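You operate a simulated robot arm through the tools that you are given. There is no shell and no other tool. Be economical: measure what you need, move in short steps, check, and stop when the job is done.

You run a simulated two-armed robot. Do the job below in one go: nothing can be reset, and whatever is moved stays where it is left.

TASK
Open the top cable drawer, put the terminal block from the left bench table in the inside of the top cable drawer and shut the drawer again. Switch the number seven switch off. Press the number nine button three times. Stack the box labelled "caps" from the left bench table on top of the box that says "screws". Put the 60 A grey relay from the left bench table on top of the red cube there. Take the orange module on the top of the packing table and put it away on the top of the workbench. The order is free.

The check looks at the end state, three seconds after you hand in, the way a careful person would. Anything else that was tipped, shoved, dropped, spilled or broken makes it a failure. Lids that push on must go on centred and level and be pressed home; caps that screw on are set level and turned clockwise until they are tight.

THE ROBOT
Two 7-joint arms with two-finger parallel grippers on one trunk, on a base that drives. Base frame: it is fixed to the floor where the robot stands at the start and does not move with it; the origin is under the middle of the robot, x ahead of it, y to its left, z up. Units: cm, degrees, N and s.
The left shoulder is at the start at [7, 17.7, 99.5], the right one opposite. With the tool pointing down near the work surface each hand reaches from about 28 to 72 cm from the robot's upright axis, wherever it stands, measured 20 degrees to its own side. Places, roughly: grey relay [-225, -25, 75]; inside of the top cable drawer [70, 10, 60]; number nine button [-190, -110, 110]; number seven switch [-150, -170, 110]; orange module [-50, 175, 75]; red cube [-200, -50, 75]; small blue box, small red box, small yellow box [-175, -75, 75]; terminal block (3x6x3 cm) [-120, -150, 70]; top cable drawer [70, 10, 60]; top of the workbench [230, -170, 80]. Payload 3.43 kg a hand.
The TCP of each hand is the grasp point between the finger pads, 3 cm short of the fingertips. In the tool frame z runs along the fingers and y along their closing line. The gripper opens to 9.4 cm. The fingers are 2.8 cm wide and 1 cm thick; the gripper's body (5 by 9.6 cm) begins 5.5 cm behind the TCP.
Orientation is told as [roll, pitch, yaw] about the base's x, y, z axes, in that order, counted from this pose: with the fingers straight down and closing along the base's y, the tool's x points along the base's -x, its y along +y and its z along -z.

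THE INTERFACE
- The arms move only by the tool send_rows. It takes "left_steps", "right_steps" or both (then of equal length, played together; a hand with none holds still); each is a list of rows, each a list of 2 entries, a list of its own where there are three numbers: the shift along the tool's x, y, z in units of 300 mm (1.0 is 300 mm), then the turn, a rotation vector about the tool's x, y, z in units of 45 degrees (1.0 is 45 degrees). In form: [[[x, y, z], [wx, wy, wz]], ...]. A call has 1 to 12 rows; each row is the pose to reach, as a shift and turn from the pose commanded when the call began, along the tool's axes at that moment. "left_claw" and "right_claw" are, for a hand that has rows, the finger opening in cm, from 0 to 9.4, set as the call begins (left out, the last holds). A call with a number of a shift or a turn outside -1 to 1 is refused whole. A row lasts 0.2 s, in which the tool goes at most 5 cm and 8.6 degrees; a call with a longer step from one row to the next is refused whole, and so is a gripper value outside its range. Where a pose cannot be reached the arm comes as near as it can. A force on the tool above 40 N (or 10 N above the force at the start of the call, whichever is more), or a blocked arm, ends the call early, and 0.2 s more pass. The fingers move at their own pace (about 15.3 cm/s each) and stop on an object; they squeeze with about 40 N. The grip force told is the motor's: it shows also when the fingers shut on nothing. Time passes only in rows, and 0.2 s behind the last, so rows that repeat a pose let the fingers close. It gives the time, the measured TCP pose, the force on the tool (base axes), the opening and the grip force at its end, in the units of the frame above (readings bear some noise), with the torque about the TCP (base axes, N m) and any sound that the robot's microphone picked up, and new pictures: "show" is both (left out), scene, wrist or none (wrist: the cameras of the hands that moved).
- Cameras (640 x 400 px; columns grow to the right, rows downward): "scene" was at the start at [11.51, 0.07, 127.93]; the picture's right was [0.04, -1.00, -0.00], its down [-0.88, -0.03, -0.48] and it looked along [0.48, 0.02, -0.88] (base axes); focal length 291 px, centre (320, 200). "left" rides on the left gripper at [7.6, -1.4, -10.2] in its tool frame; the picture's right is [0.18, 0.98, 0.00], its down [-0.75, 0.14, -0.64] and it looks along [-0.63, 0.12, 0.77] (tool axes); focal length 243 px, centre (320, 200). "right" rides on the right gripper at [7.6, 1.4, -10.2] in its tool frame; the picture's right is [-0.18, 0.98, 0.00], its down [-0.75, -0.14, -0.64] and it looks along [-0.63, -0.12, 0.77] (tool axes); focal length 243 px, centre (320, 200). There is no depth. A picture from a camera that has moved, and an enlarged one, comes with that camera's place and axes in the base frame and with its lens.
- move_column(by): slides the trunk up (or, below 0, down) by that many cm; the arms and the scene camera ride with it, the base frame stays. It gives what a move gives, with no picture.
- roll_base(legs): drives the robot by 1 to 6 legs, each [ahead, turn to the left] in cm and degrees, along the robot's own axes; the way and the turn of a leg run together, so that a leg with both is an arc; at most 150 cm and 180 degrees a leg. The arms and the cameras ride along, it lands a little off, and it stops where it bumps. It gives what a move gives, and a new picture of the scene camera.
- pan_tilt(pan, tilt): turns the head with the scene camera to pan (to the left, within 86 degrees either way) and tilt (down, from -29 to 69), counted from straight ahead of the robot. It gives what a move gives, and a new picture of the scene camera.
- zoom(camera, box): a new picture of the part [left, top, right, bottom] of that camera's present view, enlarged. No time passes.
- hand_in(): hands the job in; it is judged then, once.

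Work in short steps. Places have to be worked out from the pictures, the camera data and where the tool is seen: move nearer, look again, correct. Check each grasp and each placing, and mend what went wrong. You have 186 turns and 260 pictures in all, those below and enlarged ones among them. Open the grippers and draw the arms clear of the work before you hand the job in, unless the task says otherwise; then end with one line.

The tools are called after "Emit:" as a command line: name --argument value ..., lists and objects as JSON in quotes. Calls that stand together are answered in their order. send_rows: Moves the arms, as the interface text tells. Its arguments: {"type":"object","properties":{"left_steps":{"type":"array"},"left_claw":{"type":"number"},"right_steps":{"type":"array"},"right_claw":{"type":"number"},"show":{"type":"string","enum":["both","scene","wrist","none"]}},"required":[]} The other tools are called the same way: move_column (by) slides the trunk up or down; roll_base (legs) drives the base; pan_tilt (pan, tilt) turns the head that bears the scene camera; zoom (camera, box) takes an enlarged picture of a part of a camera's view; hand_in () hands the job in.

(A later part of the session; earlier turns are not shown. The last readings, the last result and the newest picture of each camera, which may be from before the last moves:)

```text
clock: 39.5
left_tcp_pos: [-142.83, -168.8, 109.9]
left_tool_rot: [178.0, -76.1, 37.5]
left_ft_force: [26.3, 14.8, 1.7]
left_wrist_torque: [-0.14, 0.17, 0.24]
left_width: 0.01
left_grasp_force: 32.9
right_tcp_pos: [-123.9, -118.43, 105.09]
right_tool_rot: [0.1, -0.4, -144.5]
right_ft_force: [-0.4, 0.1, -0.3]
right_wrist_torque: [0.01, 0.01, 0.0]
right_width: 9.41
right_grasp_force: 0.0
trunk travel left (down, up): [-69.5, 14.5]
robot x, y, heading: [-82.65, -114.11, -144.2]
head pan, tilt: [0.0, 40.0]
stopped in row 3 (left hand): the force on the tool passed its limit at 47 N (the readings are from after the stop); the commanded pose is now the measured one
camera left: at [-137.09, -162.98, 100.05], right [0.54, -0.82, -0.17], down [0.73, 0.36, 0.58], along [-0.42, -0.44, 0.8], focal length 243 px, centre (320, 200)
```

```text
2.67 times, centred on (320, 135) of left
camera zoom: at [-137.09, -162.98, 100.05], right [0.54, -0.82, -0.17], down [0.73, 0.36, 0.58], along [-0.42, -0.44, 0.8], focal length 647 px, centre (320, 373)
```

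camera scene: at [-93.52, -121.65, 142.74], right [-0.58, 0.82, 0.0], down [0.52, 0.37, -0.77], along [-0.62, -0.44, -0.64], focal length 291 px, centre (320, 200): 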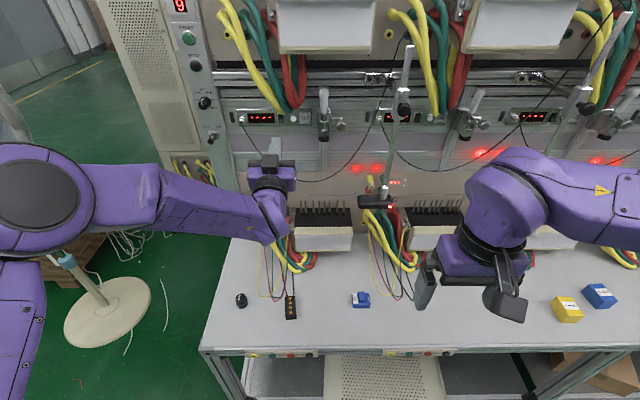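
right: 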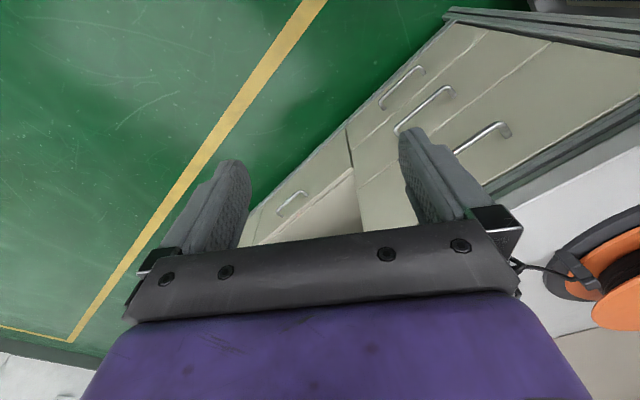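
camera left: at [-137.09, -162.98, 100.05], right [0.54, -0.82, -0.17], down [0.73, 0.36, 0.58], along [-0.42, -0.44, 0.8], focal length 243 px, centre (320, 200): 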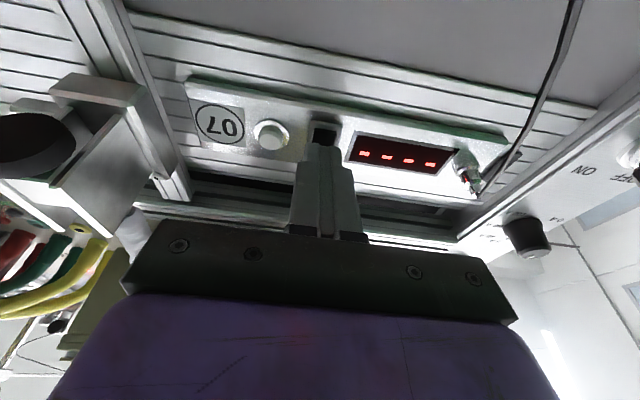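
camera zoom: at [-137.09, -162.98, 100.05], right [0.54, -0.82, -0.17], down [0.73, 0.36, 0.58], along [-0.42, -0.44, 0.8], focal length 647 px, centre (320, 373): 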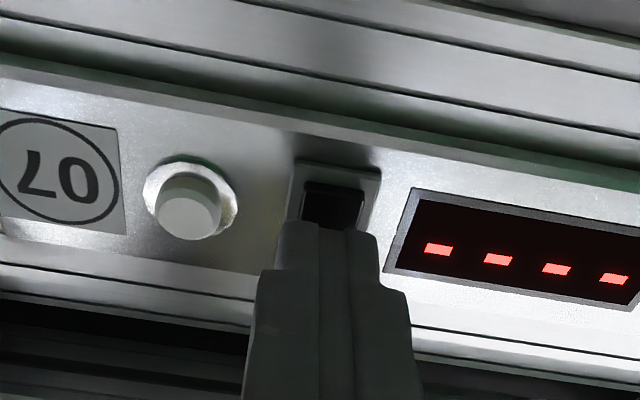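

The tip touched near the rocker's middle/upper half; the lower half is visible beneath. Back off, drop 1.3 cm and press again.

Emit:
send_rows --left_steps '[[[-0.012, 0, -0.0485], [0, 0, 0]], [[0.03, 0, -0.059], [0, 0, 0]], [[0.038, 0, -0.027], [0, 0, 0]], [[0.044, 0, -0.004], [0, 0, 0]], [[0.048, 0, 0.015], [0, 0, 0]], [[0.053, 0, 0.035], [0, 0, 0]]]' --show "wrist"

Emit:
zoom --camera "left" --box '[200, 60, 440, 210]'

```text
clock: 40.7
left_tcp_pos: [-143.36, -169.1, 108.05]
left_tool_rot: [177.8, -76.9, 37.8]
left_ft_force: [29.3, 17.3, 0.5]
left_wrist_torque: [-0.28, 0.72, 0.14]
left_width: 0.0
left_grasp_force: 32.5
right_tcp_pos: [-124.04, -118.46, 104.92]
right_tool_rot: [0.0, -0.3, -144.5]
right_ft_force: [0.8, -0.2, 0.8]
right_wrist_torque: [-0.01, 0.02, 0.0]
right_width: 9.4
right_grasp_force: 0.1
trunk travel left (down, up): [-69.5, 14.5]
robot x, y, heading: [-81.87, -113.73, -144.6]
head pan, tilt: [0.0, 40.0]
stopped in row 5 (left hand): the force on the tool passed its limit at 48 N (the readings are from after the stop); the commanded pose is now the measured one
camera left: at [-137.44, -163.12, 98.13], right [0.54, -0.82, -0.17], down [0.73, 0.35, 0.59], along [-0.43, -0.44, 0.79], focal length 243 px, centre (320, 200)
```

left: 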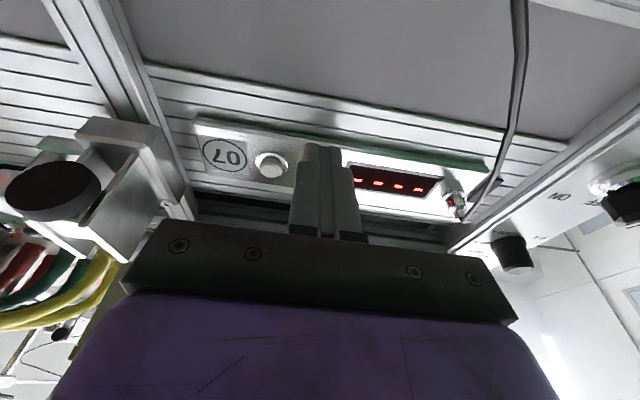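

```text
2.67 times, centred on (320, 135) of left
camera zoom: at [-137.44, -163.12, 98.13], right [0.54, -0.82, -0.17], down [0.73, 0.35, 0.59], along [-0.43, -0.44, 0.79], focal length 647 px, centre (320, 373)
```

zoom: 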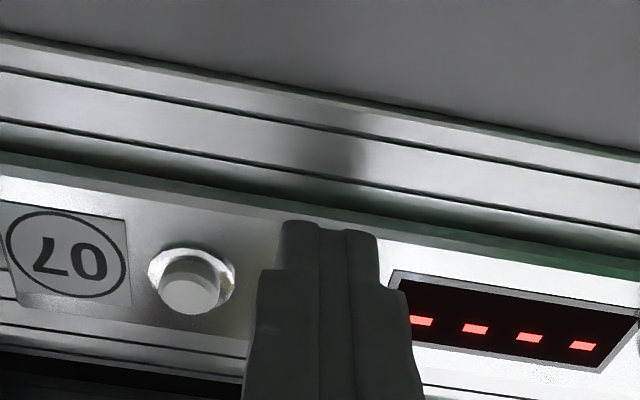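

Both contacts resolve to z≈110.5. I withdraw to see whether the rocker's state changed.

Emit:
send_rows --left_steps '[[[-0.012, 0, -0.1], [0, 0, 0]], [[-0.05, 0, -0.25], [0, 0, 0]], [[-0.08, 0, -0.33], [0, 0, 0]], [[-0.08, 0, -0.33], [0, 0, 0]]]' --show "wrist"

Emit:
zoom --camera "left" --box '[240, 20, 432, 140]'

Emit:
zoom --camera "scene" --box '[230, 90, 326, 150]'

```text
clock: 41.7
left_tcp_pos: [-135.77, -163.39, 107.5]
left_tool_rot: [177.8, -77.2, 37.7]
left_ft_force: [0.6, 1.1, -0.2]
left_wrist_torque: [0.0, -0.01, 0.03]
left_width: 0.01
left_grasp_force: 32.8
right_tcp_pos: [-124.47, -118.83, 104.68]
right_tool_rot: [-0.1, 0.0, -144.5]
right_ft_force: [-0.7, -0.2, 0.1]
right_wrist_torque: [-0.02, 0.01, 0.02]
right_width: 9.39
right_grasp_force: 0.0
trunk travel left (down, up): [-69.5, 14.5]
robot x, y, heading: [-82.57, -113.76, -144.5]
head pan, tilt: [0.0, 40.0]
camera left: at [-129.77, -157.48, 97.83], right [0.54, -0.82, -0.17], down [0.72, 0.35, 0.59], along [-0.43, -0.44, 0.79], focal length 243 px, centre (320, 200)
```

left: 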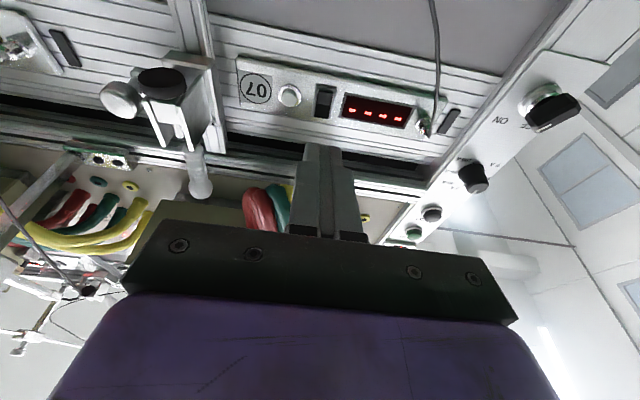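

```text
3.33 times, centred on (336, 80) of left
camera zoom: at [-129.77, -157.48, 97.83], right [0.54, -0.82, -0.17], down [0.72, 0.35, 0.59], along [-0.43, -0.44, 0.79], focal length 809 px, centre (267, 600)
```

zoom: 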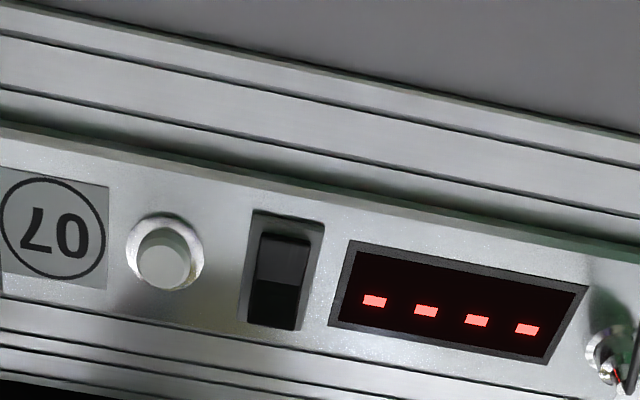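

```text
6.67 times, centred on (278, 120) of scene
camera zoom: at [-93.46, -121.65, 142.73], right [-0.58, 0.81, 0.0], down [0.52, 0.37, -0.77], along [-0.62, -0.45, -0.64], focal length 1937 px, centre (600, 733)
```

zoom: 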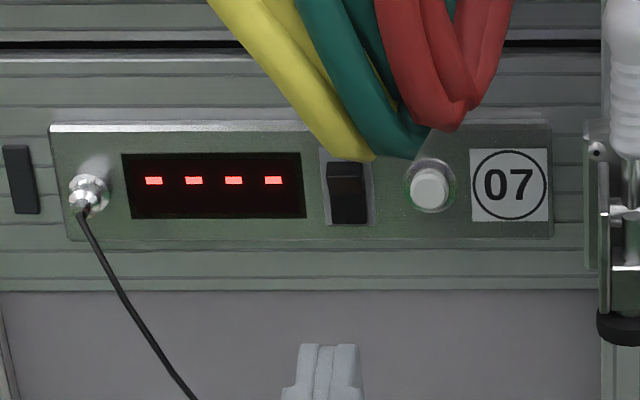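

The rocker's shading has flipped compared with the start (lower half now pressed in), so switch 07 has been toggled off. I retract the left arm and fold it back down.

Emit:
send_rows --left_steps '[[[-0.04, 0, -0.155], [0, 0, 0]], [[-0.08, 0, -0.31], [0, 0, 0]], [[-0.12, 0, -0.465], [0, 0.14, 0]], [[-0.16, 0, -0.62], [0, 0.28, 0]], [[-0.16, 0, -0.62], [0, 0.42, 0]], [[-0.16, 0, -0.62], [0, 0.56, 0]], [[-0.16, 0, -0.62], [0, 0.7, 0]], [[-0.16, 0, -0.62], [0, 0.85, 0]], [[-0.16, 0, -0.62], [0, 1, 0]]]' --show "none"

Emit:
send_rows --left_steps '[[[0.05, 0, -0.1], [0, 0.14, 0]], [[0.1, 0, -0.2], [0, 0.28, 0]], [[0.15, 0, -0.3], [0, 0.42, 0]], [[0.15, 0, -0.3], [0, 0.56, 0]], [[0.15, 0, -0.3], [0, 0.7, 0]], [[0.15, 0, -0.3], [0, 0.85, 0]], [[0.15, 0, -0.3], [0, 1, 0]], [[0.15, 0, -0.3], [0, 1, 0]]]' --show "scene"

```text
clock: 43.7
left_tcp_pos: [-120.1, -152.27, 108.19]
left_tool_rot: [0.9, -57.7, -145.1]
left_ft_force: [0.1, -0.5, -0.1]
left_wrist_torque: [-0.01, 0.01, 0.01]
left_width: 0.0
left_grasp_force: 33.1
right_tcp_pos: [-124.44, -118.86, 104.64]
right_tool_rot: [-0.1, 0.0, -144.5]
right_ft_force: [0.8, 0.0, -0.8]
right_wrist_torque: [0.03, 0.02, 0.01]
right_width: 9.42
right_grasp_force: 0.0
trunk travel left (down, up): [-69.5, 14.5]
robot x, y, heading: [-82.38, -113.47, -144.5]
head pan, tilt: [0.0, 40.0]
```

```text
clock: 45.5
left_tcp_pos: [-111.85, -146.45, 109.01]
left_tool_rot: [0.5, -12.6, -144.5]
left_ft_force: [-0.2, 0.4, -0.7]
left_wrist_torque: [0.0, -0.01, 0.01]
left_width: 0.0
left_grasp_force: 33.1
right_tcp_pos: [-124.44, -118.79, 104.67]
right_tool_rot: [0.0, 0.1, -144.5]
right_ft_force: [0.7, 0.1, -0.7]
right_wrist_torque: [0.02, 0.02, 0.02]
right_width: 9.42
right_grasp_force: 0.0
trunk travel left (down, up): [-69.5, 14.5]
robot x, y, heading: [-82.26, -113.6, -144.4]
head pan, tilt: [0.0, 40.0]
camera scene: at [-93.39, -121.67, 142.74], right [-0.58, 0.81, 0.0], down [0.52, 0.37, -0.77], along [-0.62, -0.45, -0.64], focal length 291 px, centre (320, 200)
```

scene: 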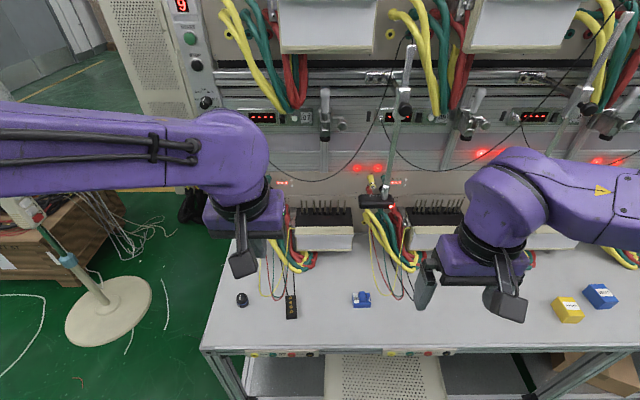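

The hand is now near the terminal block; I'll pick it up now and carry it in the left hand. Zoom for a precise fix.

Emit:
zoom --camera "scene" --box '[230, 270, 358, 350]'

```text
5.00 times, centred on (294, 310) of scene
camera zoom: at [-93.39, -121.67, 142.74], right [-0.58, 0.81, 0.0], down [0.52, 0.37, -0.77], along [-0.62, -0.45, -0.64], focal length 1453 px, centre (450, -350)
```

zoom: 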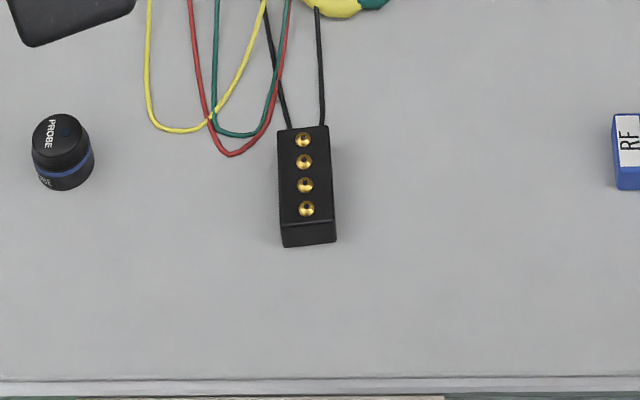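

Block top centre ≈[-121,-150.5], rotated ~6° left. I level the hand above it at z≈92 with fingers open 6 cm.

Emit:
send_rows --left_steps '[[[-0.042, -0.017, 0.154], [0, 0.07, -0.037]], [[-0.084, -0.035, 0.309], [0, 0.14, -0.074]], [[-0.127, -0.052, 0.463], [0, 0.21, -0.11]], [[-0.169, -0.07, 0.618], [0, 0.28, -0.147]], [[-0.169, -0.07, 0.618], [0, 0.28, -0.147]]]' --left_claw 6 --show "wrist"

```text
clock: 46.7
left_tcp_pos: [-120.29, -150.12, 92.08]
left_tool_rot: [-0.3, -0.1, -138.0]
left_ft_force: [0.2, 0.1, 1.2]
left_wrist_torque: [-0.01, 0.02, 0.01]
left_width: 5.99
left_grasp_force: 0.0
right_tcp_pos: [-124.43, -118.75, 104.75]
right_tool_rot: [0.0, 0.0, -144.5]
right_ft_force: [0.5, 0.3, -0.4]
right_wrist_torque: [-0.03, 0.03, -0.01]
right_width: 9.4
right_grasp_force: 0.0
trunk travel left (down, up): [-69.5, 14.5]
robot x, y, heading: [-82.18, -113.37, -144.3]
head pan, tilt: [0.0, 40.0]
camera left: at [-115.6, -143.93, 102.34], right [0.8, -0.61, -0.01], down [-0.46, -0.61, 0.64], along [-0.39, -0.51, -0.77], focal length 243 px, centre (320, 200)
```

left: 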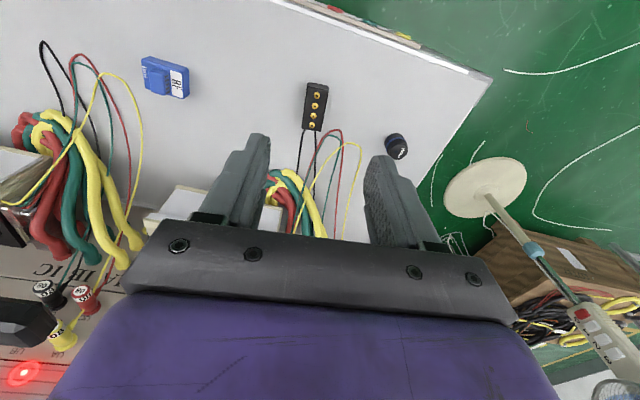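

Nearly above it: a 1.7 cm forward correction, then descend to z≈79 and look again.

Emit:
send_rows --left_steps '[[[-0.057, -0.011, 0.11], [0, 0, 0]], [[-0.057, -0.011, 0.22], [0, 0, 0]], [[-0.057, -0.011, 0.33], [0, 0, 0]], [[-0.057, -0.011, 0.437], [0, 0, 0]], [[-0.057, -0.011, 0.437], [0, 0, 0]]]' --show "wrist"

```text
clock: 47.9
left_tcp_pos: [-121.91, -151.08, 79.05]
left_tool_rot: [-0.3, -0.2, -137.9]
left_ft_force: [-0.5, -0.1, -0.9]
left_wrist_torque: [-0.04, 0.01, -0.01]
left_width: 5.98
left_grasp_force: 0.1
right_tcp_pos: [-124.46, -118.85, 104.68]
right_tool_rot: [-0.1, -0.1, -144.5]
right_ft_force: [0.3, -0.4, 0.1]
right_wrist_torque: [0.0, -0.03, -0.02]
right_width: 9.39
right_grasp_force: 0.1
trunk travel left (down, up): [-69.5, 14.5]
robot x, y, heading: [-82.6, -113.6, -144.4]
head pan, tilt: [0.0, 40.0]
camera left: at [-117.19, -144.85, 89.31], right [0.8, -0.61, -0.01], down [-0.46, -0.61, 0.64], along [-0.39, -0.51, -0.77], focal length 243 px, centre (320, 200)
```

left: 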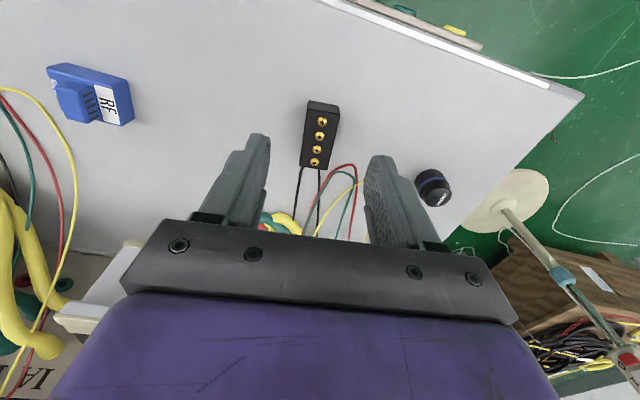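

Triangulation puts the block top lower, z≈68, and ≈2.2 cm farther forward. I adjust and descend to z≈73.

Emit:
send_rows --left_steps '[[[-0.073, 0.013, 0.0], [0, 0, 0]], [[-0.073, 0.013, 0.1], [0, 0, 0]], [[-0.073, 0.013, 0.2], [0, 0, 0]], [[-0.073, 0.013, 0.2], [0, 0, 0]]]' --show "wrist"

```text
clock: 48.9
left_tcp_pos: [-123.31, -152.72, 72.89]
left_tool_rot: [-0.2, -0.1, -137.9]
left_ft_force: [0.9, 0.1, 0.7]
left_wrist_torque: [-0.03, -0.01, -0.02]
left_width: 5.99
left_grasp_force: 0.1
right_tcp_pos: [-124.44, -118.71, 104.66]
right_tool_rot: [0.1, 0.0, -144.5]
right_ft_force: [-0.3, 0.6, 1.1]
right_wrist_torque: [0.03, 0.02, 0.0]
right_width: 9.4
right_grasp_force: 0.0
trunk travel left (down, up): [-69.5, 14.5]
robot x, y, heading: [-82.28, -113.68, -144.5]
head pan, tilt: [0.0, 40.0]
camera left: at [-118.65, -146.57, 83.15], right [0.8, -0.61, -0.01], down [-0.46, -0.61, 0.64], along [-0.39, -0.51, -0.77], focal length 243 px, centre (320, 200)
```

left: 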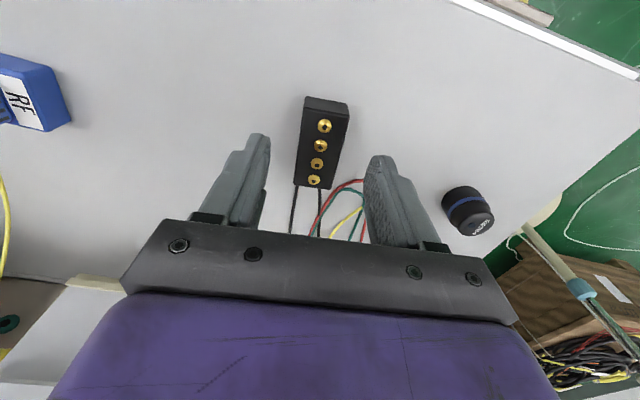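

Aligned. Descend 4.4 cm and close.

Emit:
send_rows --left_steps '[[[-0.012, 0, 0.08], [0, 0, 0]], [[-0.012, 0, 0.12], [0, 0, 0]], [[-0.012, 0, 0.147], [0, 0, 0]], [[-0.012, 0, 0.147], [0, 0, 0]]]' --show "wrist"

```text
clock: 49.9
left_tcp_pos: [-123.67, -152.93, 68.95]
left_tool_rot: [-0.4, -0.5, -137.9]
left_ft_force: [0.8, 0.4, 32.0]
left_wrist_torque: [-0.49, -1.07, 0.01]
left_width: 6.03
left_grasp_force: 0.1
right_tcp_pos: [-124.24, -118.61, 104.84]
right_tool_rot: [0.1, -0.2, -144.5]
right_ft_force: [-0.2, -0.2, 0.2]
right_wrist_torque: [0.0, -0.03, 0.04]
right_width: 9.38
right_grasp_force: 0.1
trunk travel left (down, up): [-69.5, 14.5]
robot x, y, heading: [-82.37, -113.96, -144.8]
head pan, tilt: [0.0, 40.0]
camera left: at [-118.89, -146.71, 79.18], right [0.8, -0.61, -0.01], down [-0.46, -0.61, 0.65], along [-0.4, -0.51, -0.76], focal length 243 px, centre (320, 200)
```

left: 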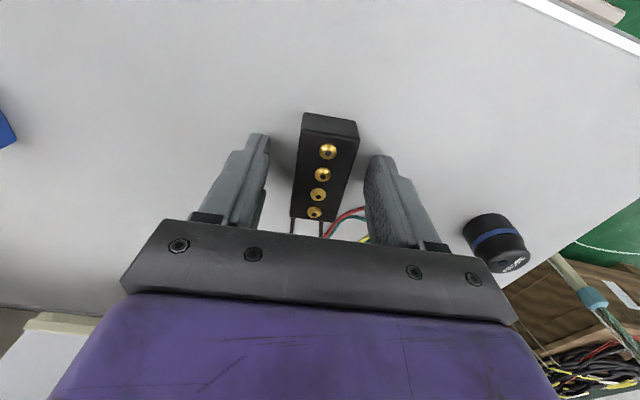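

Fingertips touched the table (z≈66). Lift 0.5 cm, close on the block, then lift.

Emit:
send_rows --left_steps '[[[0, 0, -0.02], [0, 0, 0]], [[0, 0, -0.02], [0, 0, 0]], [[0, 0, -0.02], [0, 0, 0]], [[0, 0, -0.02], [0, 0, 0]]]' --left_claw 0 --show "none"

Emit:
send_rows --left_steps '[[[0, 0, -0.05], [0, 0, 0]], [[0, 0, -0.12], [0, 0, 0]], [[0, 0, -0.2], [0, 0, 0]], [[0, 0, -0.27], [0, 0, 0]]]' --show "both"

```text
clock: 50.9
left_tcp_pos: [-123.67, -153.02, 69.19]
left_tool_rot: [-0.3, -0.1, -137.8]
left_ft_force: [0.7, -0.3, 0.1]
left_wrist_torque: [0.0, 0.0, -0.03]
left_width: 2.89
left_grasp_force: 40.2
right_tcp_pos: [-124.5, -118.78, 104.76]
right_tool_rot: [0.0, 0.1, -144.6]
right_ft_force: [-0.6, 0.1, -0.1]
right_wrist_torque: [0.0, 0.02, -0.02]
right_width: 9.38
right_grasp_force: 0.1
trunk travel left (down, up): [-69.5, 14.5]
robot x, y, heading: [-82.36, -113.73, -144.5]
head pan, tilt: [0.0, 40.0]
```

```text
clock: 51.9
left_tcp_pos: [-123.61, -153.03, 77.3]
left_tool_rot: [-0.2, -0.1, -138.0]
left_ft_force: [0.4, -0.7, -1.4]
left_wrist_torque: [0.0, -0.04, 0.0]
left_width: 2.92
left_grasp_force: 39.7
right_tcp_pos: [-124.45, -118.79, 104.67]
right_tool_rot: [0.0, 0.0, -144.5]
right_ft_force: [0.5, 0.1, 0.3]
right_wrist_torque: [-0.02, -0.04, 0.01]
right_width: 9.43
right_grasp_force: 0.1
trunk travel left (down, up): [-69.5, 14.5]
robot x, y, heading: [-82.26, -113.55, -144.7]
head pan, tilt: [0.0, 40.0]
camera scene: at [-93.42, -121.64, 142.73], right [-0.58, 0.81, 0.0], down [0.52, 0.37, -0.77], along [-0.62, -0.45, -0.64], focal length 291 px, centre (320, 200)
camera left: at [-118.84, -146.85, 87.56], right [0.8, -0.61, 0.0], down [-0.46, -0.61, 0.64], along [-0.39, -0.51, -0.77], focal length 243 px, centre (320, 200)
```

scene: 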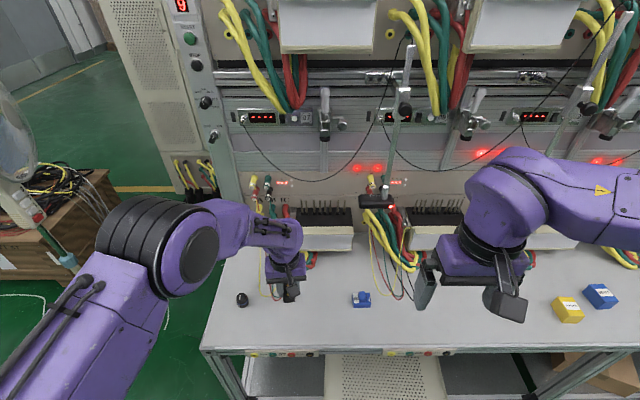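
left: 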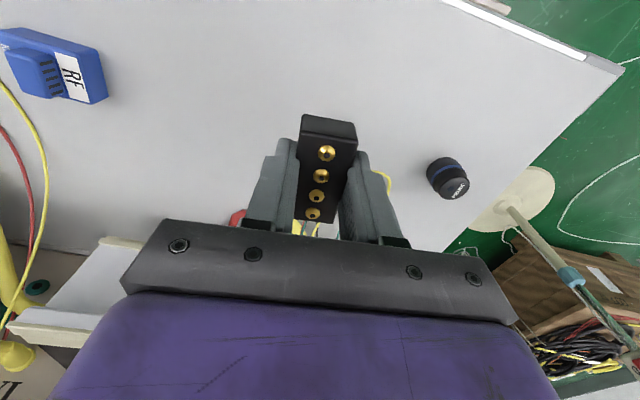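

The block is held (2.9 cm). I draw the left hand back and up to a carrying pose.

Emit:
send_rows --left_steps '[[[0, 0, -0.15], [0, 0, 0]], [[0.05, 0.03, -0.3], [0, 0, 0]], [[0.18, 0.08, -0.4], [0, 0, 0]], [[0.32, 0.13, -0.5], [0, 0, 0]], [[0.46, 0.18, -0.55], [0, 0, 0]], [[0.6, 0.23, -0.6], [0, 0, 0]], [[0.73, 0.27, -0.6], [0, 0, 0]]]' --show "scene"

```text
refused: row 3 steps farther than a row can; nothing moved
```

Emit:
send_rows --left_steps '[[[0, 0, -0.15], [0, 0, 0]], [[0.05, 0.03, -0.3], [0, 0, 0]], [[0.16, 0.07, -0.4], [0, 0, 0]], [[0.28, 0.11, -0.48], [0, 0, 0]], [[0.4, 0.15, -0.54], [0, 0, 0]], [[0.53, 0.19, -0.6], [0, 0, 0]], [[0.65, 0.23, -0.6], [0, 0, 0]], [[0.75, 0.27, -0.6], [0, 0, 0]]]' --show "scene"

```text
clock: 53.7
left_tcp_pos: [-101.22, -144.04, 95.14]
left_tool_rot: [-0.4, -0.1, -137.9]
left_ft_force: [0.9, 0.8, 0.1]
left_wrist_torque: [0.05, 0.01, 0.01]
left_width: 2.88
left_grasp_force: 39.8
right_tcp_pos: [-124.39, -119.03, 104.77]
right_tool_rot: [0.0, -0.1, -144.5]
right_ft_force: [-1.0, 0.0, 0.3]
right_wrist_torque: [-0.01, 0.0, -0.02]
right_width: 9.37
right_grasp_force: 0.0
trunk travel left (down, up): [-69.5, 14.5]
robot x, y, heading: [-82.51, -114.0, -144.3]
head pan, tilt: [0.0, 40.0]
camera scene: at [-93.23, -121.95, 142.73], right [-0.58, 0.81, 0.0], down [0.52, 0.38, -0.77], along [-0.62, -0.44, -0.64], focal length 291 px, centre (320, 200)
```

scene: 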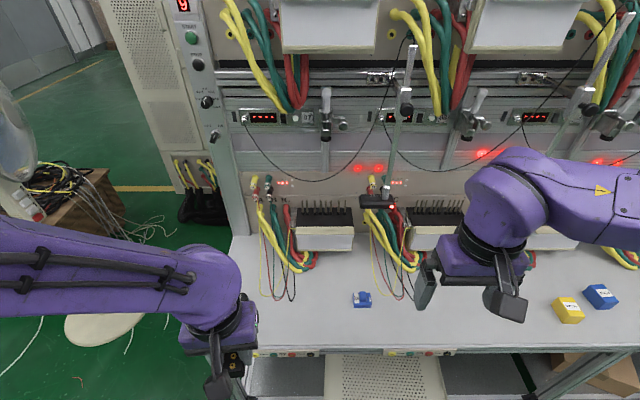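

Next the button 09 (≈t=17). I back off, shift ~53 cm to the right along the table and come back in.

Emit:
roll_base --legs '[[-22, 0], [0, -90], [53, 0], [0, 90], [14, 0]]'

Emit:
pan_tilt --pan -10 --tilt 30

```text
clock: 66.6
left_tcp_pos: [-125.57, -96.26, 95.01]
left_tool_rot: [-0.3, -0.2, -138.4]
left_ft_force: [0.1, -0.1, 0.4]
left_wrist_torque: [0.01, 0.0, 0.01]
left_width: 2.89
left_grasp_force: 40.0
right_tcp_pos: [-148.53, -70.96, 104.71]
right_tool_rot: [0.0, 0.0, -144.9]
right_ft_force: [0.0, 0.2, 0.7]
right_wrist_torque: [0.02, 0.01, 0.01]
right_width: 9.42
right_grasp_force: 0.2
trunk travel left (down, up): [-69.5, 14.5]
robot x, y, heading: [-106.23, -66.51, -144.7]
head pan, tilt: [0.0, 40.0]
camera scene: at [-117.48, -74.14, 142.75], right [-0.57, 0.82, 0.0], down [0.53, 0.37, -0.77], along [-0.63, -0.44, -0.64], focal length 291 px, centre (320, 200)
```

scene: 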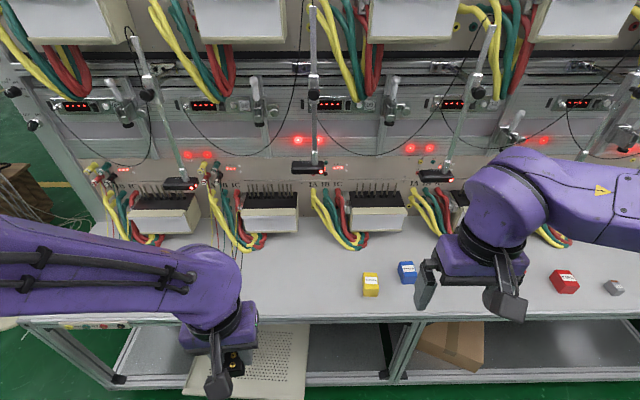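

```text
clock: 67.3
left_tcp_pos: [-125.67, -96.52, 95.11]
left_tool_rot: [-0.3, -0.2, -138.3]
left_ft_force: [-0.6, -0.4, -0.8]
left_wrist_torque: [0.02, -0.03, -0.01]
left_width: 2.88
left_grasp_force: 39.8
right_tcp_pos: [-148.59, -71.15, 104.67]
right_tool_rot: [0.0, 0.1, -145.0]
right_ft_force: [-0.7, 0.4, -0.1]
right_wrist_torque: [0.04, 0.02, -0.02]
right_width: 9.4
right_grasp_force: 0.1
trunk travel left (down, up): [-69.5, 14.5]
robot x, y, heading: [-106.2, -66.28, -144.8]
head pan, tilt: [-10.0, 30.0]
camera scene: at [-118.88, -73.21, 144.25], right [-0.42, 0.91, 0.0], down [0.45, 0.21, -0.87], along [-0.78, -0.37, -0.5], focal length 291 px, centre (320, 200)
```

scene: 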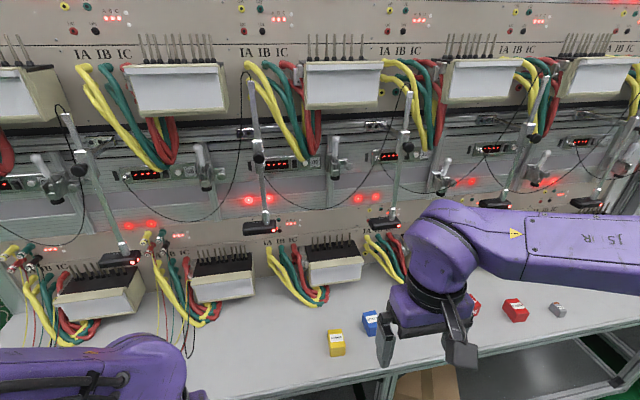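

Emit:
zoom --camera "scene" --box '[230, 120, 358, 200]'

Emit:
zoom --camera "scene" --box '[310, 280, 590, 400]'

```text
5.00 times, centred on (294, 160) of scene
camera zoom: at [-118.88, -73.21, 144.25], right [-0.42, 0.91, 0.0], down [0.45, 0.21, -0.87], along [-0.78, -0.37, -0.5], focal length 1453 px, centre (450, 400)
```

zoom: 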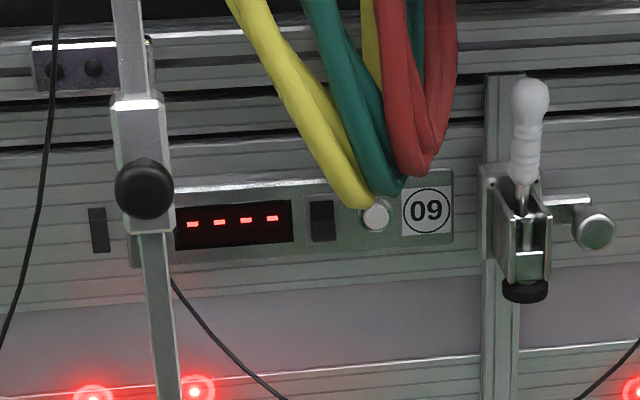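

```text
2.29 times, centred on (450, 340) of scene
camera zoom: at [-118.88, -73.21, 144.25], right [-0.42, 0.91, 0.0], down [0.45, 0.21, -0.87], along [-0.78, -0.37, -0.5], focal length 664 px, centre (23, -120)
```

zoom: 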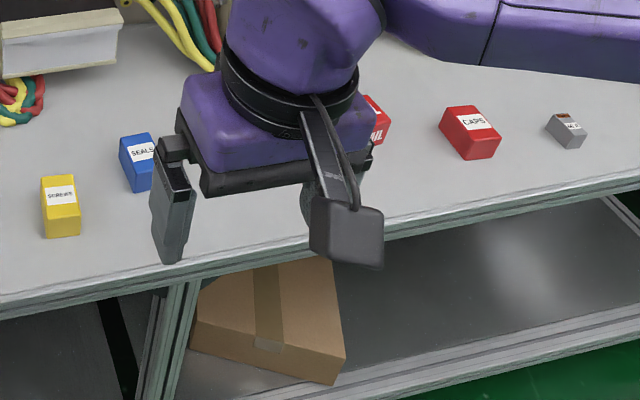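

Labels: yellow = SCREWS, blue = SEALS, red = CAPS, red cube = FAIL. I roll 8 cm closer and start tipping the closed right hand toward button 09.

Emit:
roll_base --legs '[[8, 0]]'

Emit:
send_rows --right_steps '[[[0, 0.048, -0.014], [0, -0.143, 0]], [[0, 0.095, -0.029], [0, -0.286, 0]], [[0, 0.143, -0.043], [0, -0.429, 0]], [[0, 0.19, -0.057], [0, -0.571, 0]], [[0, 0.238, -0.071], [0, -0.714, 0]], [[0, 0.286, -0.086], [0, -0.857, 0]], [[0, 0.333, -0.1], [0, -1, 0]]]' --right_claw 0 --show "none"

Emit:
send_rows --right_steps '[[[-0.08, 0, 0.08], [0, -0.125, 0]], [[-0.16, 0, 0.16], [0, -0.25, 0]], [[-0.24, 0, 0.24], [0, -0.375, 0]], [[-0.32, 0, 0.32], [0, -0.5, 0]], [[-0.4, 0, 0.4], [0, -0.625, 0]], [[-0.48, 0, 0.48], [0, -0.75, 0]], [[-0.56, 0, 0.56], [0, -0.875, 0]], [[-0.65, 0, 0.65], [0, -1, 0]], [[-0.65, 0, 0.65], [0, -1, 0]]]' --show "both"

```text
clock: 68.3
left_tcp_pos: [-132.31, -100.88, 95.14]
left_tool_rot: [-0.3, 0.0, -138.4]
left_ft_force: [0.0, 0.3, -0.8]
left_wrist_torque: [0.0, 0.0, 0.01]
left_width: 2.86
left_grasp_force: 40.3
right_tcp_pos: [-155.13, -75.68, 104.75]
right_tool_rot: [-0.1, 0.1, -145.0]
right_ft_force: [-0.2, 0.0, 0.9]
right_wrist_torque: [0.02, 0.01, 0.0]
right_width: 9.42
right_grasp_force: 0.1
trunk travel left (down, up): [-69.5, 14.5]
robot x, y, heading: [-113.01, -70.97, -144.9]
head pan, tilt: [-10.0, 30.0]
camera scene: at [-125.32, -77.73, 144.27], right [-0.42, 0.91, 0.0], down [0.45, 0.21, -0.87], along [-0.78, -0.37, -0.5], focal length 291 px, centre (320, 200)
```

scene: 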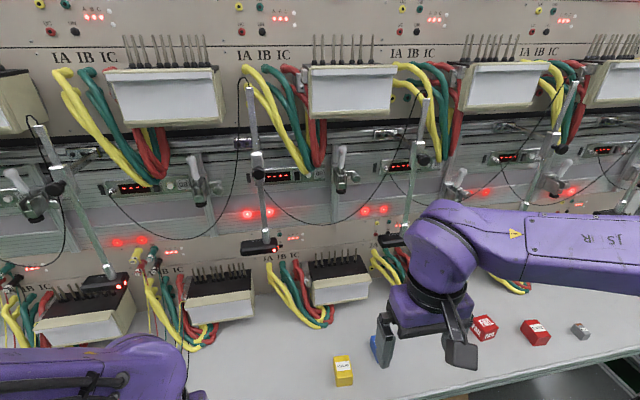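

```text
clock: 70.0
left_tcp_pos: [-132.12, -101.06, 95.11]
left_tool_rot: [-0.4, -0.1, -138.4]
left_ft_force: [0.2, -0.1, -0.5]
left_wrist_torque: [0.0, 0.01, 0.05]
left_width: 2.88
left_grasp_force: 40.1
right_tcp_pos: [-149.61, -84.98, 108.26]
right_tool_rot: [0.0, -45.0, -145.1]
right_ft_force: [1.1, 0.2, -0.6]
right_wrist_torque: [-0.01, 0.01, -0.02]
right_width: 0.0
right_grasp_force: 32.9
right hand out of reach, approached as far as the arm can: row 6, 7
trunk travel left (down, up): [-69.5, 14.5]
robot x, y, heading: [-113.05, -71.01, -144.8]
head pan, tilt: [-10.0, 30.0]
```

```text
clock: 72.0
left_tcp_pos: [-132.18, -100.88, 95.1]
left_tool_rot: [-0.2, -0.3, -138.4]
left_ft_force: [0.7, 0.0, -0.7]
left_wrist_torque: [0.04, 0.01, -0.02]
left_width: 2.89
left_grasp_force: 40.6
right_tcp_pos: [-172.29, -100.72, 108.28]
right_tool_rot: [169.0, -89.9, 46.1]
right_ft_force: [-0.1, 0.1, 0.3]
right_wrist_torque: [0.0, 0.02, 0.02]
right_width: 0.0
right_grasp_force: 33.3
trunk travel left (down, up): [-69.5, 14.5]
robot x, y, heading: [-112.8, -70.37, -144.9]
head pan, tilt: [-10.0, 30.0]
camera scene: at [-125.25, -77.63, 144.28], right [-0.42, 0.91, 0.0], down [0.45, 0.21, -0.87], along [-0.78, -0.37, -0.5], focal length 291 px, centre (320, 200)
camera right: at [-163.18, -95.99, 100.68], right [0.56, -0.8, 0.18], down [0.45, 0.48, 0.75], along [-0.69, -0.34, 0.63], focal length 243 px, centre (320, 200)
```

scene: 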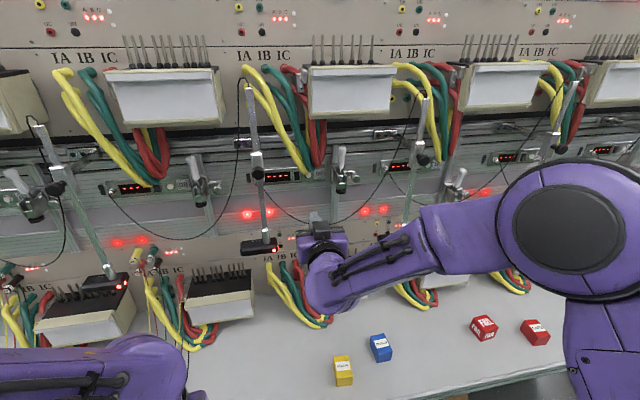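
right: 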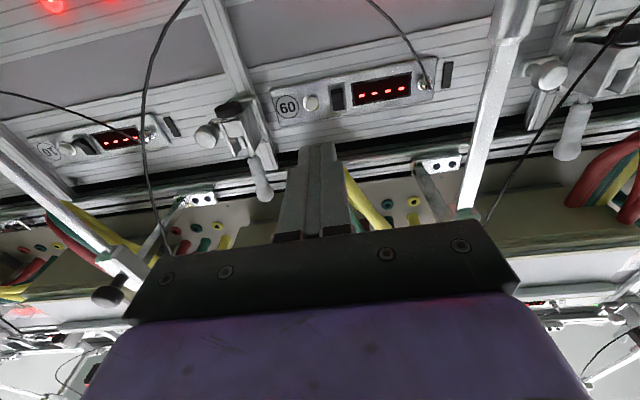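

Button 09 resolves to t≈19, z≈109.4; the hand is level at t=17.7, z=108.3. I correct and advance slowly onto the button.

Emit:
send_rows --right_steps '[[[-0.033, -0.043, 0.15], [0, 0, 0]], [[-0.033, -0.043, 0.3], [0, 0, 0]], [[-0.033, -0.043, 0.367], [0, 0, 0]], [[-0.033, -0.043, 0.4], [0, 0, 0]], [[-0.033, -0.043, 0.417], [0, 0, 0]], [[-0.033, -0.043, 0.433], [0, 0, 0]], [[-0.033, -0.043, 0.447], [0, 0, 0]]]' --show "wrist"

Emit:
zoom --camera "right" --box '[220, 60, 412, 180]'

```text
clock: 73.5
left_tcp_pos: [-132.26, -101.01, 95.03]
left_tool_rot: [-0.4, -0.2, -138.4]
left_ft_force: [0.6, -1.0, 0.1]
left_wrist_torque: [0.0, -0.03, 0.0]
left_width: 2.89
left_grasp_force: 39.8
right_tcp_pos: [-184.01, -107.31, 109.11]
right_tool_rot: [-51.3, -89.9, -93.5]
right_ft_force: [-0.4, -0.3, 0.0]
right_wrist_torque: [0.0, 0.0, -0.01]
right_width: 0.01
right_grasp_force: 32.9
trunk travel left (down, up): [-69.5, 14.5]
robot x, y, heading: [-112.66, -71.14, -144.8]
head pan, tilt: [-10.0, 30.0]
camera right: at [-174.93, -102.69, 101.57], right [0.56, -0.81, 0.18], down [0.45, 0.48, 0.75], along [-0.7, -0.34, 0.63], focal length 243 px, centre (320, 200)
```

right: 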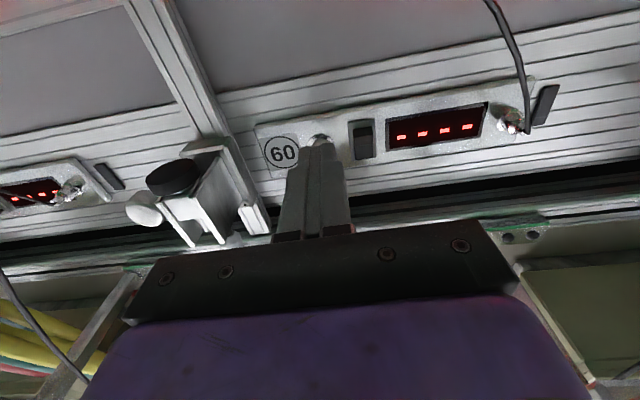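

```text
3.33 times, centred on (316, 120) of right
camera zoom: at [-174.93, -102.69, 101.57], right [0.56, -0.81, 0.18], down [0.45, 0.48, 0.75], along [-0.7, -0.34, 0.63], focal length 809 px, centre (333, 467)
```

zoom: 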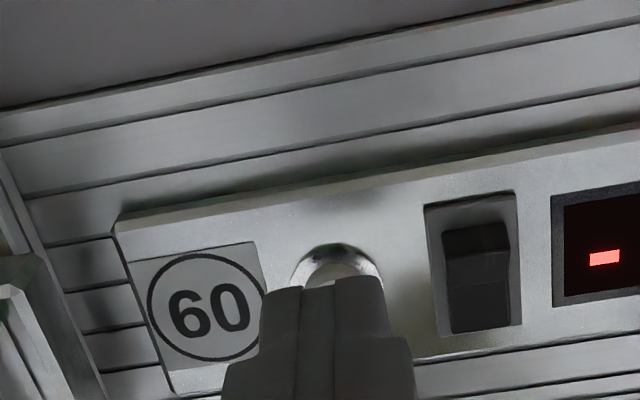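

Aligned on the button, no contact yet. Continue in 0.3 cm steps.

Emit:
send_rows --right_steps '[[[0, 0, 0.01], [0, 0, 0]], [[0, 0, 0.02], [0, 0, 0]], [[0, 0, 0.03], [0, 0, 0]], [[0, 0, 0.04], [0, 0, 0]], [[0, 0, 0.05], [0, 0, 0]], [[0, 0, 0.06], [0, 0, 0]], [[0, 0, 0.07], [0, 0, 0]]]' --show "wrist"

```text
clock: 75.2
left_tcp_pos: [-132.25, -100.91, 95.1]
left_tool_rot: [-0.3, -0.2, -138.4]
left_ft_force: [0.1, 0.3, -1.1]
left_wrist_torque: [-0.03, -0.02, -0.01]
left_width: 2.9
left_grasp_force: 40.3
right_tcp_pos: [-185.67, -108.65, 109.2]
right_tool_rot: [-44.8, -89.9, -100.3]
right_ft_force: [-0.5, -0.6, -0.3]
right_wrist_torque: [0.01, 0.01, -0.02]
right_width: 0.0
right_grasp_force: 32.8
trunk travel left (down, up): [-69.5, 14.5]
robot x, y, heading: [-113.26, -70.55, -144.8]
head pan, tilt: [-10.0, 30.0]
camera right: at [-176.61, -103.88, 101.6], right [0.56, -0.81, 0.18], down [0.44, 0.48, 0.75], along [-0.7, -0.34, 0.63], focal length 243 px, centre (320, 200)
```

right: 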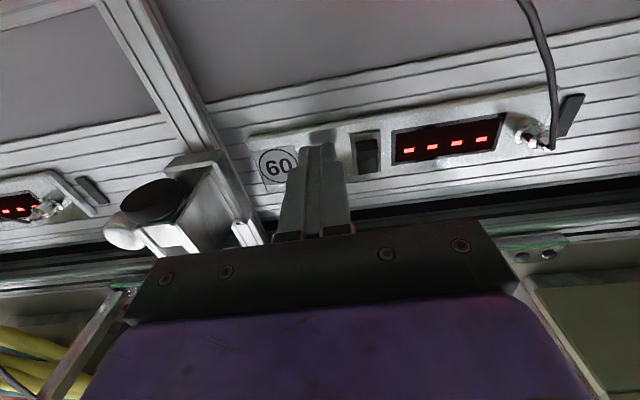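

Emit:
send_rows --right_steps '[[[0, 0, 0.007], [0, 0, 0]], [[0, 0, 0.014], [0, 0, 0]], [[0, 0, 0.021], [0, 0, 0]], [[0, 0, 0.028], [0, 0, 0]], [[0, 0, 0.035], [0, 0, 0]], [[0, 0, 0.042], [0, 0, 0]], [[0, 0, 0.049], [0, 0, 0]], [[0, 0, 0.056], [0, 0, 0]]]' --show "wrist"

Emit:
zoom --camera "right" --box '[220, 60, 412, 180]'

```text
clock: 77.0
left_tcp_pos: [-132.18, -100.79, 95.12]
left_tool_rot: [-0.3, -0.2, -138.4]
left_ft_force: [0.7, 0.6, -0.3]
left_wrist_torque: [-0.02, 0.0, 0.04]
left_width: 2.91
left_grasp_force: 40.3
right_tcp_pos: [-186.91, -109.48, 109.14]
right_tool_rot: [-27.0, -89.9, -118.0]
right_ft_force: [8.1, 6.4, -3.5]
right_wrist_torque: [-0.01, -0.01, 0.02]
right_width: 0.01
right_grasp_force: 32.7
trunk travel left (down, up): [-69.5, 14.5]
robot x, y, heading: [-112.93, -70.92, -144.9]
head pan, tilt: [-10.0, 30.0]
heard: click
camera right: at [-177.84, -104.74, 101.64], right [0.56, -0.81, 0.18], down [0.44, 0.48, 0.75], along [-0.7, -0.34, 0.63], focal length 243 px, centre (320, 200)
```

right: 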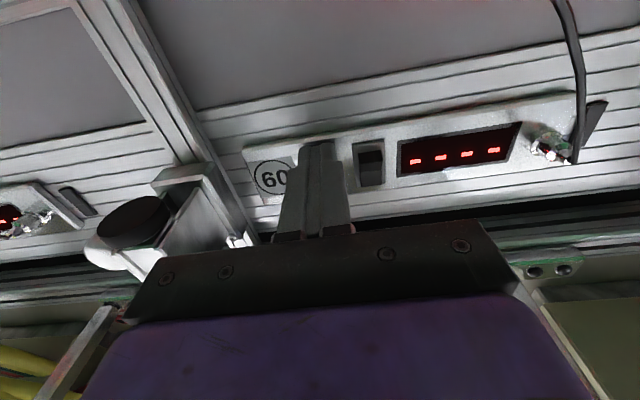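

```text
3.33 times, centred on (316, 120) of right
camera zoom: at [-177.84, -104.74, 101.64], right [0.56, -0.81, 0.18], down [0.44, 0.48, 0.75], along [-0.7, -0.34, 0.63], focal length 809 px, centre (333, 467)
```

zoom: 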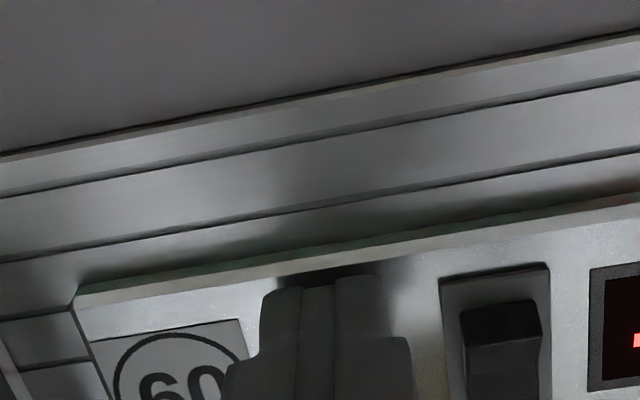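

A click: one press. I retract 2 cm to release it fully.

Emit:
send_rows --right_steps '[[[0, 0, -0.02], [0, 0, 0]], [[0, 0, -0.045], [0, 0, 0]], [[0, 0, -0.07], [0, 0, 0]], [[0, 0, -0.07], [0, 0, 0]]]' --show "none"

Emit:
send_rows --right_steps '[[[0, 0, 0.02], [0, 0, 0]], [[0, 0, 0.042], [0, 0, 0]], [[0, 0, 0.052], [0, 0, 0]], [[0, 0, 0.062], [0, 0, 0]], [[0, 0, 0.07], [0, 0, 0]], [[0, 0, 0.07], [0, 0, 0]]]' --show "none"

```text
clock: 78.0
left_tcp_pos: [-132.22, -100.83, 95.16]
left_tool_rot: [-0.3, -0.1, -138.5]
left_ft_force: [-0.3, -1.1, -0.2]
left_wrist_torque: [-0.01, 0.0, -0.01]
left_width: 2.9
left_grasp_force: 40.1
right_tcp_pos: [-185.29, -108.31, 109.19]
right_tool_rot: [46.2, -89.9, 168.7]
right_ft_force: [-0.8, -0.5, 0.4]
right_wrist_torque: [0.0, -0.01, -0.03]
right_width: 0.0
right_grasp_force: 32.7
trunk travel left (down, up): [-69.5, 14.5]
robot x, y, heading: [-113.03, -70.97, -145.0]
head pan, tilt: [-10.0, 30.0]
```

```text
clock: 79.3
left_tcp_pos: [-132.11, -100.98, 95.06]
left_tool_rot: [-0.4, -0.2, -138.4]
left_ft_force: [0.2, 0.2, -1.3]
left_wrist_torque: [-0.04, 0.01, 0.01]
left_width: 2.89
left_grasp_force: 39.8
right_tcp_pos: [-187.06, -109.44, 109.21]
right_tool_rot: [10.1, -90.0, -155.0]
right_ft_force: [9.1, 6.7, -4.0]
right_wrist_torque: [0.05, -0.01, 0.05]
right_width: 0.0
right_grasp_force: 33.1
trunk travel left (down, up): [-69.5, 14.5]
robot x, y, heading: [-112.98, -70.97, -144.8]
head pan, tilt: [-10.0, 30.0]
heard: click
```

Second click heard. Release and press a third time.

Emit:
send_rows --right_steps '[[[0, 0, -0.02], [0, 0, 0]], [[0, 0, -0.045], [0, 0, 0]], [[0, 0, -0.07], [0, 0, 0]], [[0, 0, -0.07], [0, 0, 0]]]' --show "none"

Emit:
send_rows --right_steps '[[[0, 0, 0.02], [0, 0, 0]], [[0, 0, 0.042], [0, 0, 0]], [[0, 0, 0.052], [0, 0, 0]], [[0, 0, 0.062], [0, 0, 0]], [[0, 0, 0.07], [0, 0, 0]], [[0, 0, 0.07], [0, 0, 0]]]' --show "none"

Emit:
send_rows --right_steps '[[[0, 0, -0.1], [0, 0, 0]], [[0.01, 0, -0.24], [0, 0, 0]], [[0.02, 0, -0.38], [0, 0, 0]], [[0.02, 0, -0.38], [0, 0, 0]]]' --show "wrist"

```text
clock: 80.3
left_tcp_pos: [-132.25, -100.94, 95.16]
left_tool_rot: [-0.4, -0.2, -138.4]
left_ft_force: [0.4, -0.5, -0.5]
left_wrist_torque: [0.02, 0.03, 0.01]
left_width: 2.88
left_grasp_force: 40.1
right_tcp_pos: [-185.31, -108.25, 109.22]
right_tool_rot: [4.8, -89.9, -149.8]
right_ft_force: [0.5, 0.2, -0.4]
right_wrist_torque: [0.0, 0.0, -0.04]
right_width: 0.0
right_grasp_force: 32.9
trunk travel left (down, up): [-69.5, 14.5]
robot x, y, heading: [-113.33, -71.01, -145.2]
head pan, tilt: [-10.0, 30.0]
```

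```text
clock: 81.8
left_tcp_pos: [-132.16, -100.92, 95.13]
left_tool_rot: [-0.3, -0.2, -138.4]
left_ft_force: [1.0, 0.7, -0.5]
left_wrist_torque: [0.0, 0.03, 0.0]
left_width: 2.92
left_grasp_force: 39.7
right_tcp_pos: [-186.91, -109.5, 109.33]
right_tool_rot: [-19.9, -90.0, -125.1]
right_ft_force: [8.3, 6.9, -4.3]
right_wrist_torque: [0.07, -0.05, 0.03]
right_width: 0.0
right_grasp_force: 33.3
trunk travel left (down, up): [-69.5, 14.5]
robot x, y, heading: [-113.03, -71.03, -145.1]
head pan, tilt: [-10.0, 30.0]
heard: click
```

```text
clock: 82.8
left_tcp_pos: [-132.26, -100.91, 95.1]
left_tool_rot: [-0.2, -0.1, -138.3]
left_ft_force: [0.5, 0.4, -0.9]
left_wrist_torque: [-0.01, -0.02, 0.01]
left_width: 2.89
left_grasp_force: 40.2
right_tcp_pos: [-177.75, -103.0, 108.56]
right_tool_rot: [13.4, -89.9, -158.4]
right_ft_force: [-0.7, 0.7, -0.8]
right_wrist_torque: [0.02, 0.04, 0.03]
right_width: 0.01
right_grasp_force: 32.7
trunk travel left (down, up): [-69.5, 14.5]
robot x, y, heading: [-112.76, -70.86, -145.0]
head pan, tilt: [-10.0, 30.0]
camera right: at [-168.63, -98.24, 101.06], right [0.56, -0.81, 0.18], down [0.44, 0.48, 0.75], along [-0.7, -0.34, 0.63], focal length 243 px, centre (320, 200)
```

right: 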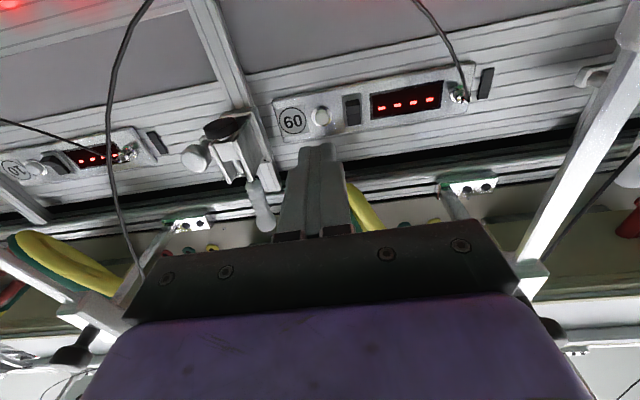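

Three clicks in total. Now I draw the right hand back and turn it down again, and move the left hand further out to the left.

Emit:
send_rows --right_steps '[[[0, 0, -0.13], [0, 0, 0]], [[0, 0, -0.26], [0, 0.14, 0]], [[0, 0, -0.39], [0, 0.28, 0]], [[0, 0, -0.52], [0, 0.42, 0]], [[0, 0, -0.6], [0, 0.56, 0]], [[0, 0, -0.6], [0, 0.7, 0]], [[0, 0, -0.6], [0, 0.85, 0]], [[0, 0, -0.6], [0, 1, 0]]]' --left_steps '[[[0, 0.05, 0], [0, 0, 0]], [[0, 0.1, 0], [0, 0, 0]], [[0, 0.15, 0], [0, 0, 0]], [[0, 0.2, 0], [0, 0, 0]], [[0, 0.25, 0], [0, 0, 0]], [[0, 0.3, 0], [0, 0, 0]], [[0, 0.3, 0], [0, 0, 0]], [[0, 0.3, 0], [0, 0, 0]]]' --show "none"

Emit:
send_rows --right_steps '[[[0, -0.04, 0], [0, 0.14, 0]], [[0, -0.08, 0], [0, 0.28, 0]], [[0, -0.13, 0], [0, 0.42, 0]], [[0, -0.18, 0], [0, 0.56, 0]], [[0, -0.23, 0], [0, 0.7, 0]], [[0, -0.28, 0], [0, 0.85, 0]], [[0, -0.33, 0], [0, 1, 0]], [[0, -0.33, 0], [0, 1, 0]]]' --right_claw 9.4 --show "none"

```text
clock: 84.5
left_tcp_pos: [-126.47, -107.64, 95.05]
left_tool_rot: [0.0, 0.1, -138.3]
left_ft_force: [0.4, 0.2, -1.3]
left_wrist_torque: [0.01, -0.02, 0.01]
left_width: 2.91
left_grasp_force: 39.6
right_tcp_pos: [-163.27, -92.55, 108.59]
right_tool_rot: [0.2, -44.8, -145.2]
right_ft_force: [0.7, -1.2, -0.4]
right_wrist_torque: [0.0, -0.05, 0.03]
right_width: 0.02
right_grasp_force: 33.2
trunk travel left (down, up): [-69.5, 14.5]
robot x, y, heading: [-112.43, -70.76, -144.9]
head pan, tilt: [-10.0, 30.0]
```

```text
clock: 86.3
left_tcp_pos: [-126.34, -107.71, 94.96]
left_tool_rot: [-0.3, 0.0, -138.4]
left_ft_force: [-0.3, 0.4, -0.3]
left_wrist_torque: [0.02, 0.02, 0.05]
left_width: 2.9
left_grasp_force: 39.5
right_tcp_pos: [-168.26, -85.13, 108.7]
right_tool_rot: [0.0, -3.3, -145.0]
right_ft_force: [-0.1, -0.5, -0.4]
right_wrist_torque: [-0.03, -0.01, 0.01]
right_width: 9.42
right_grasp_force: 0.0
right hand out of reach, approached as far as the arm can: row 7, 8
trunk travel left (down, up): [-69.5, 14.5]
robot x, y, heading: [-113.45, -70.77, -145.0]
head pan, tilt: [-10.0, 30.0]
```

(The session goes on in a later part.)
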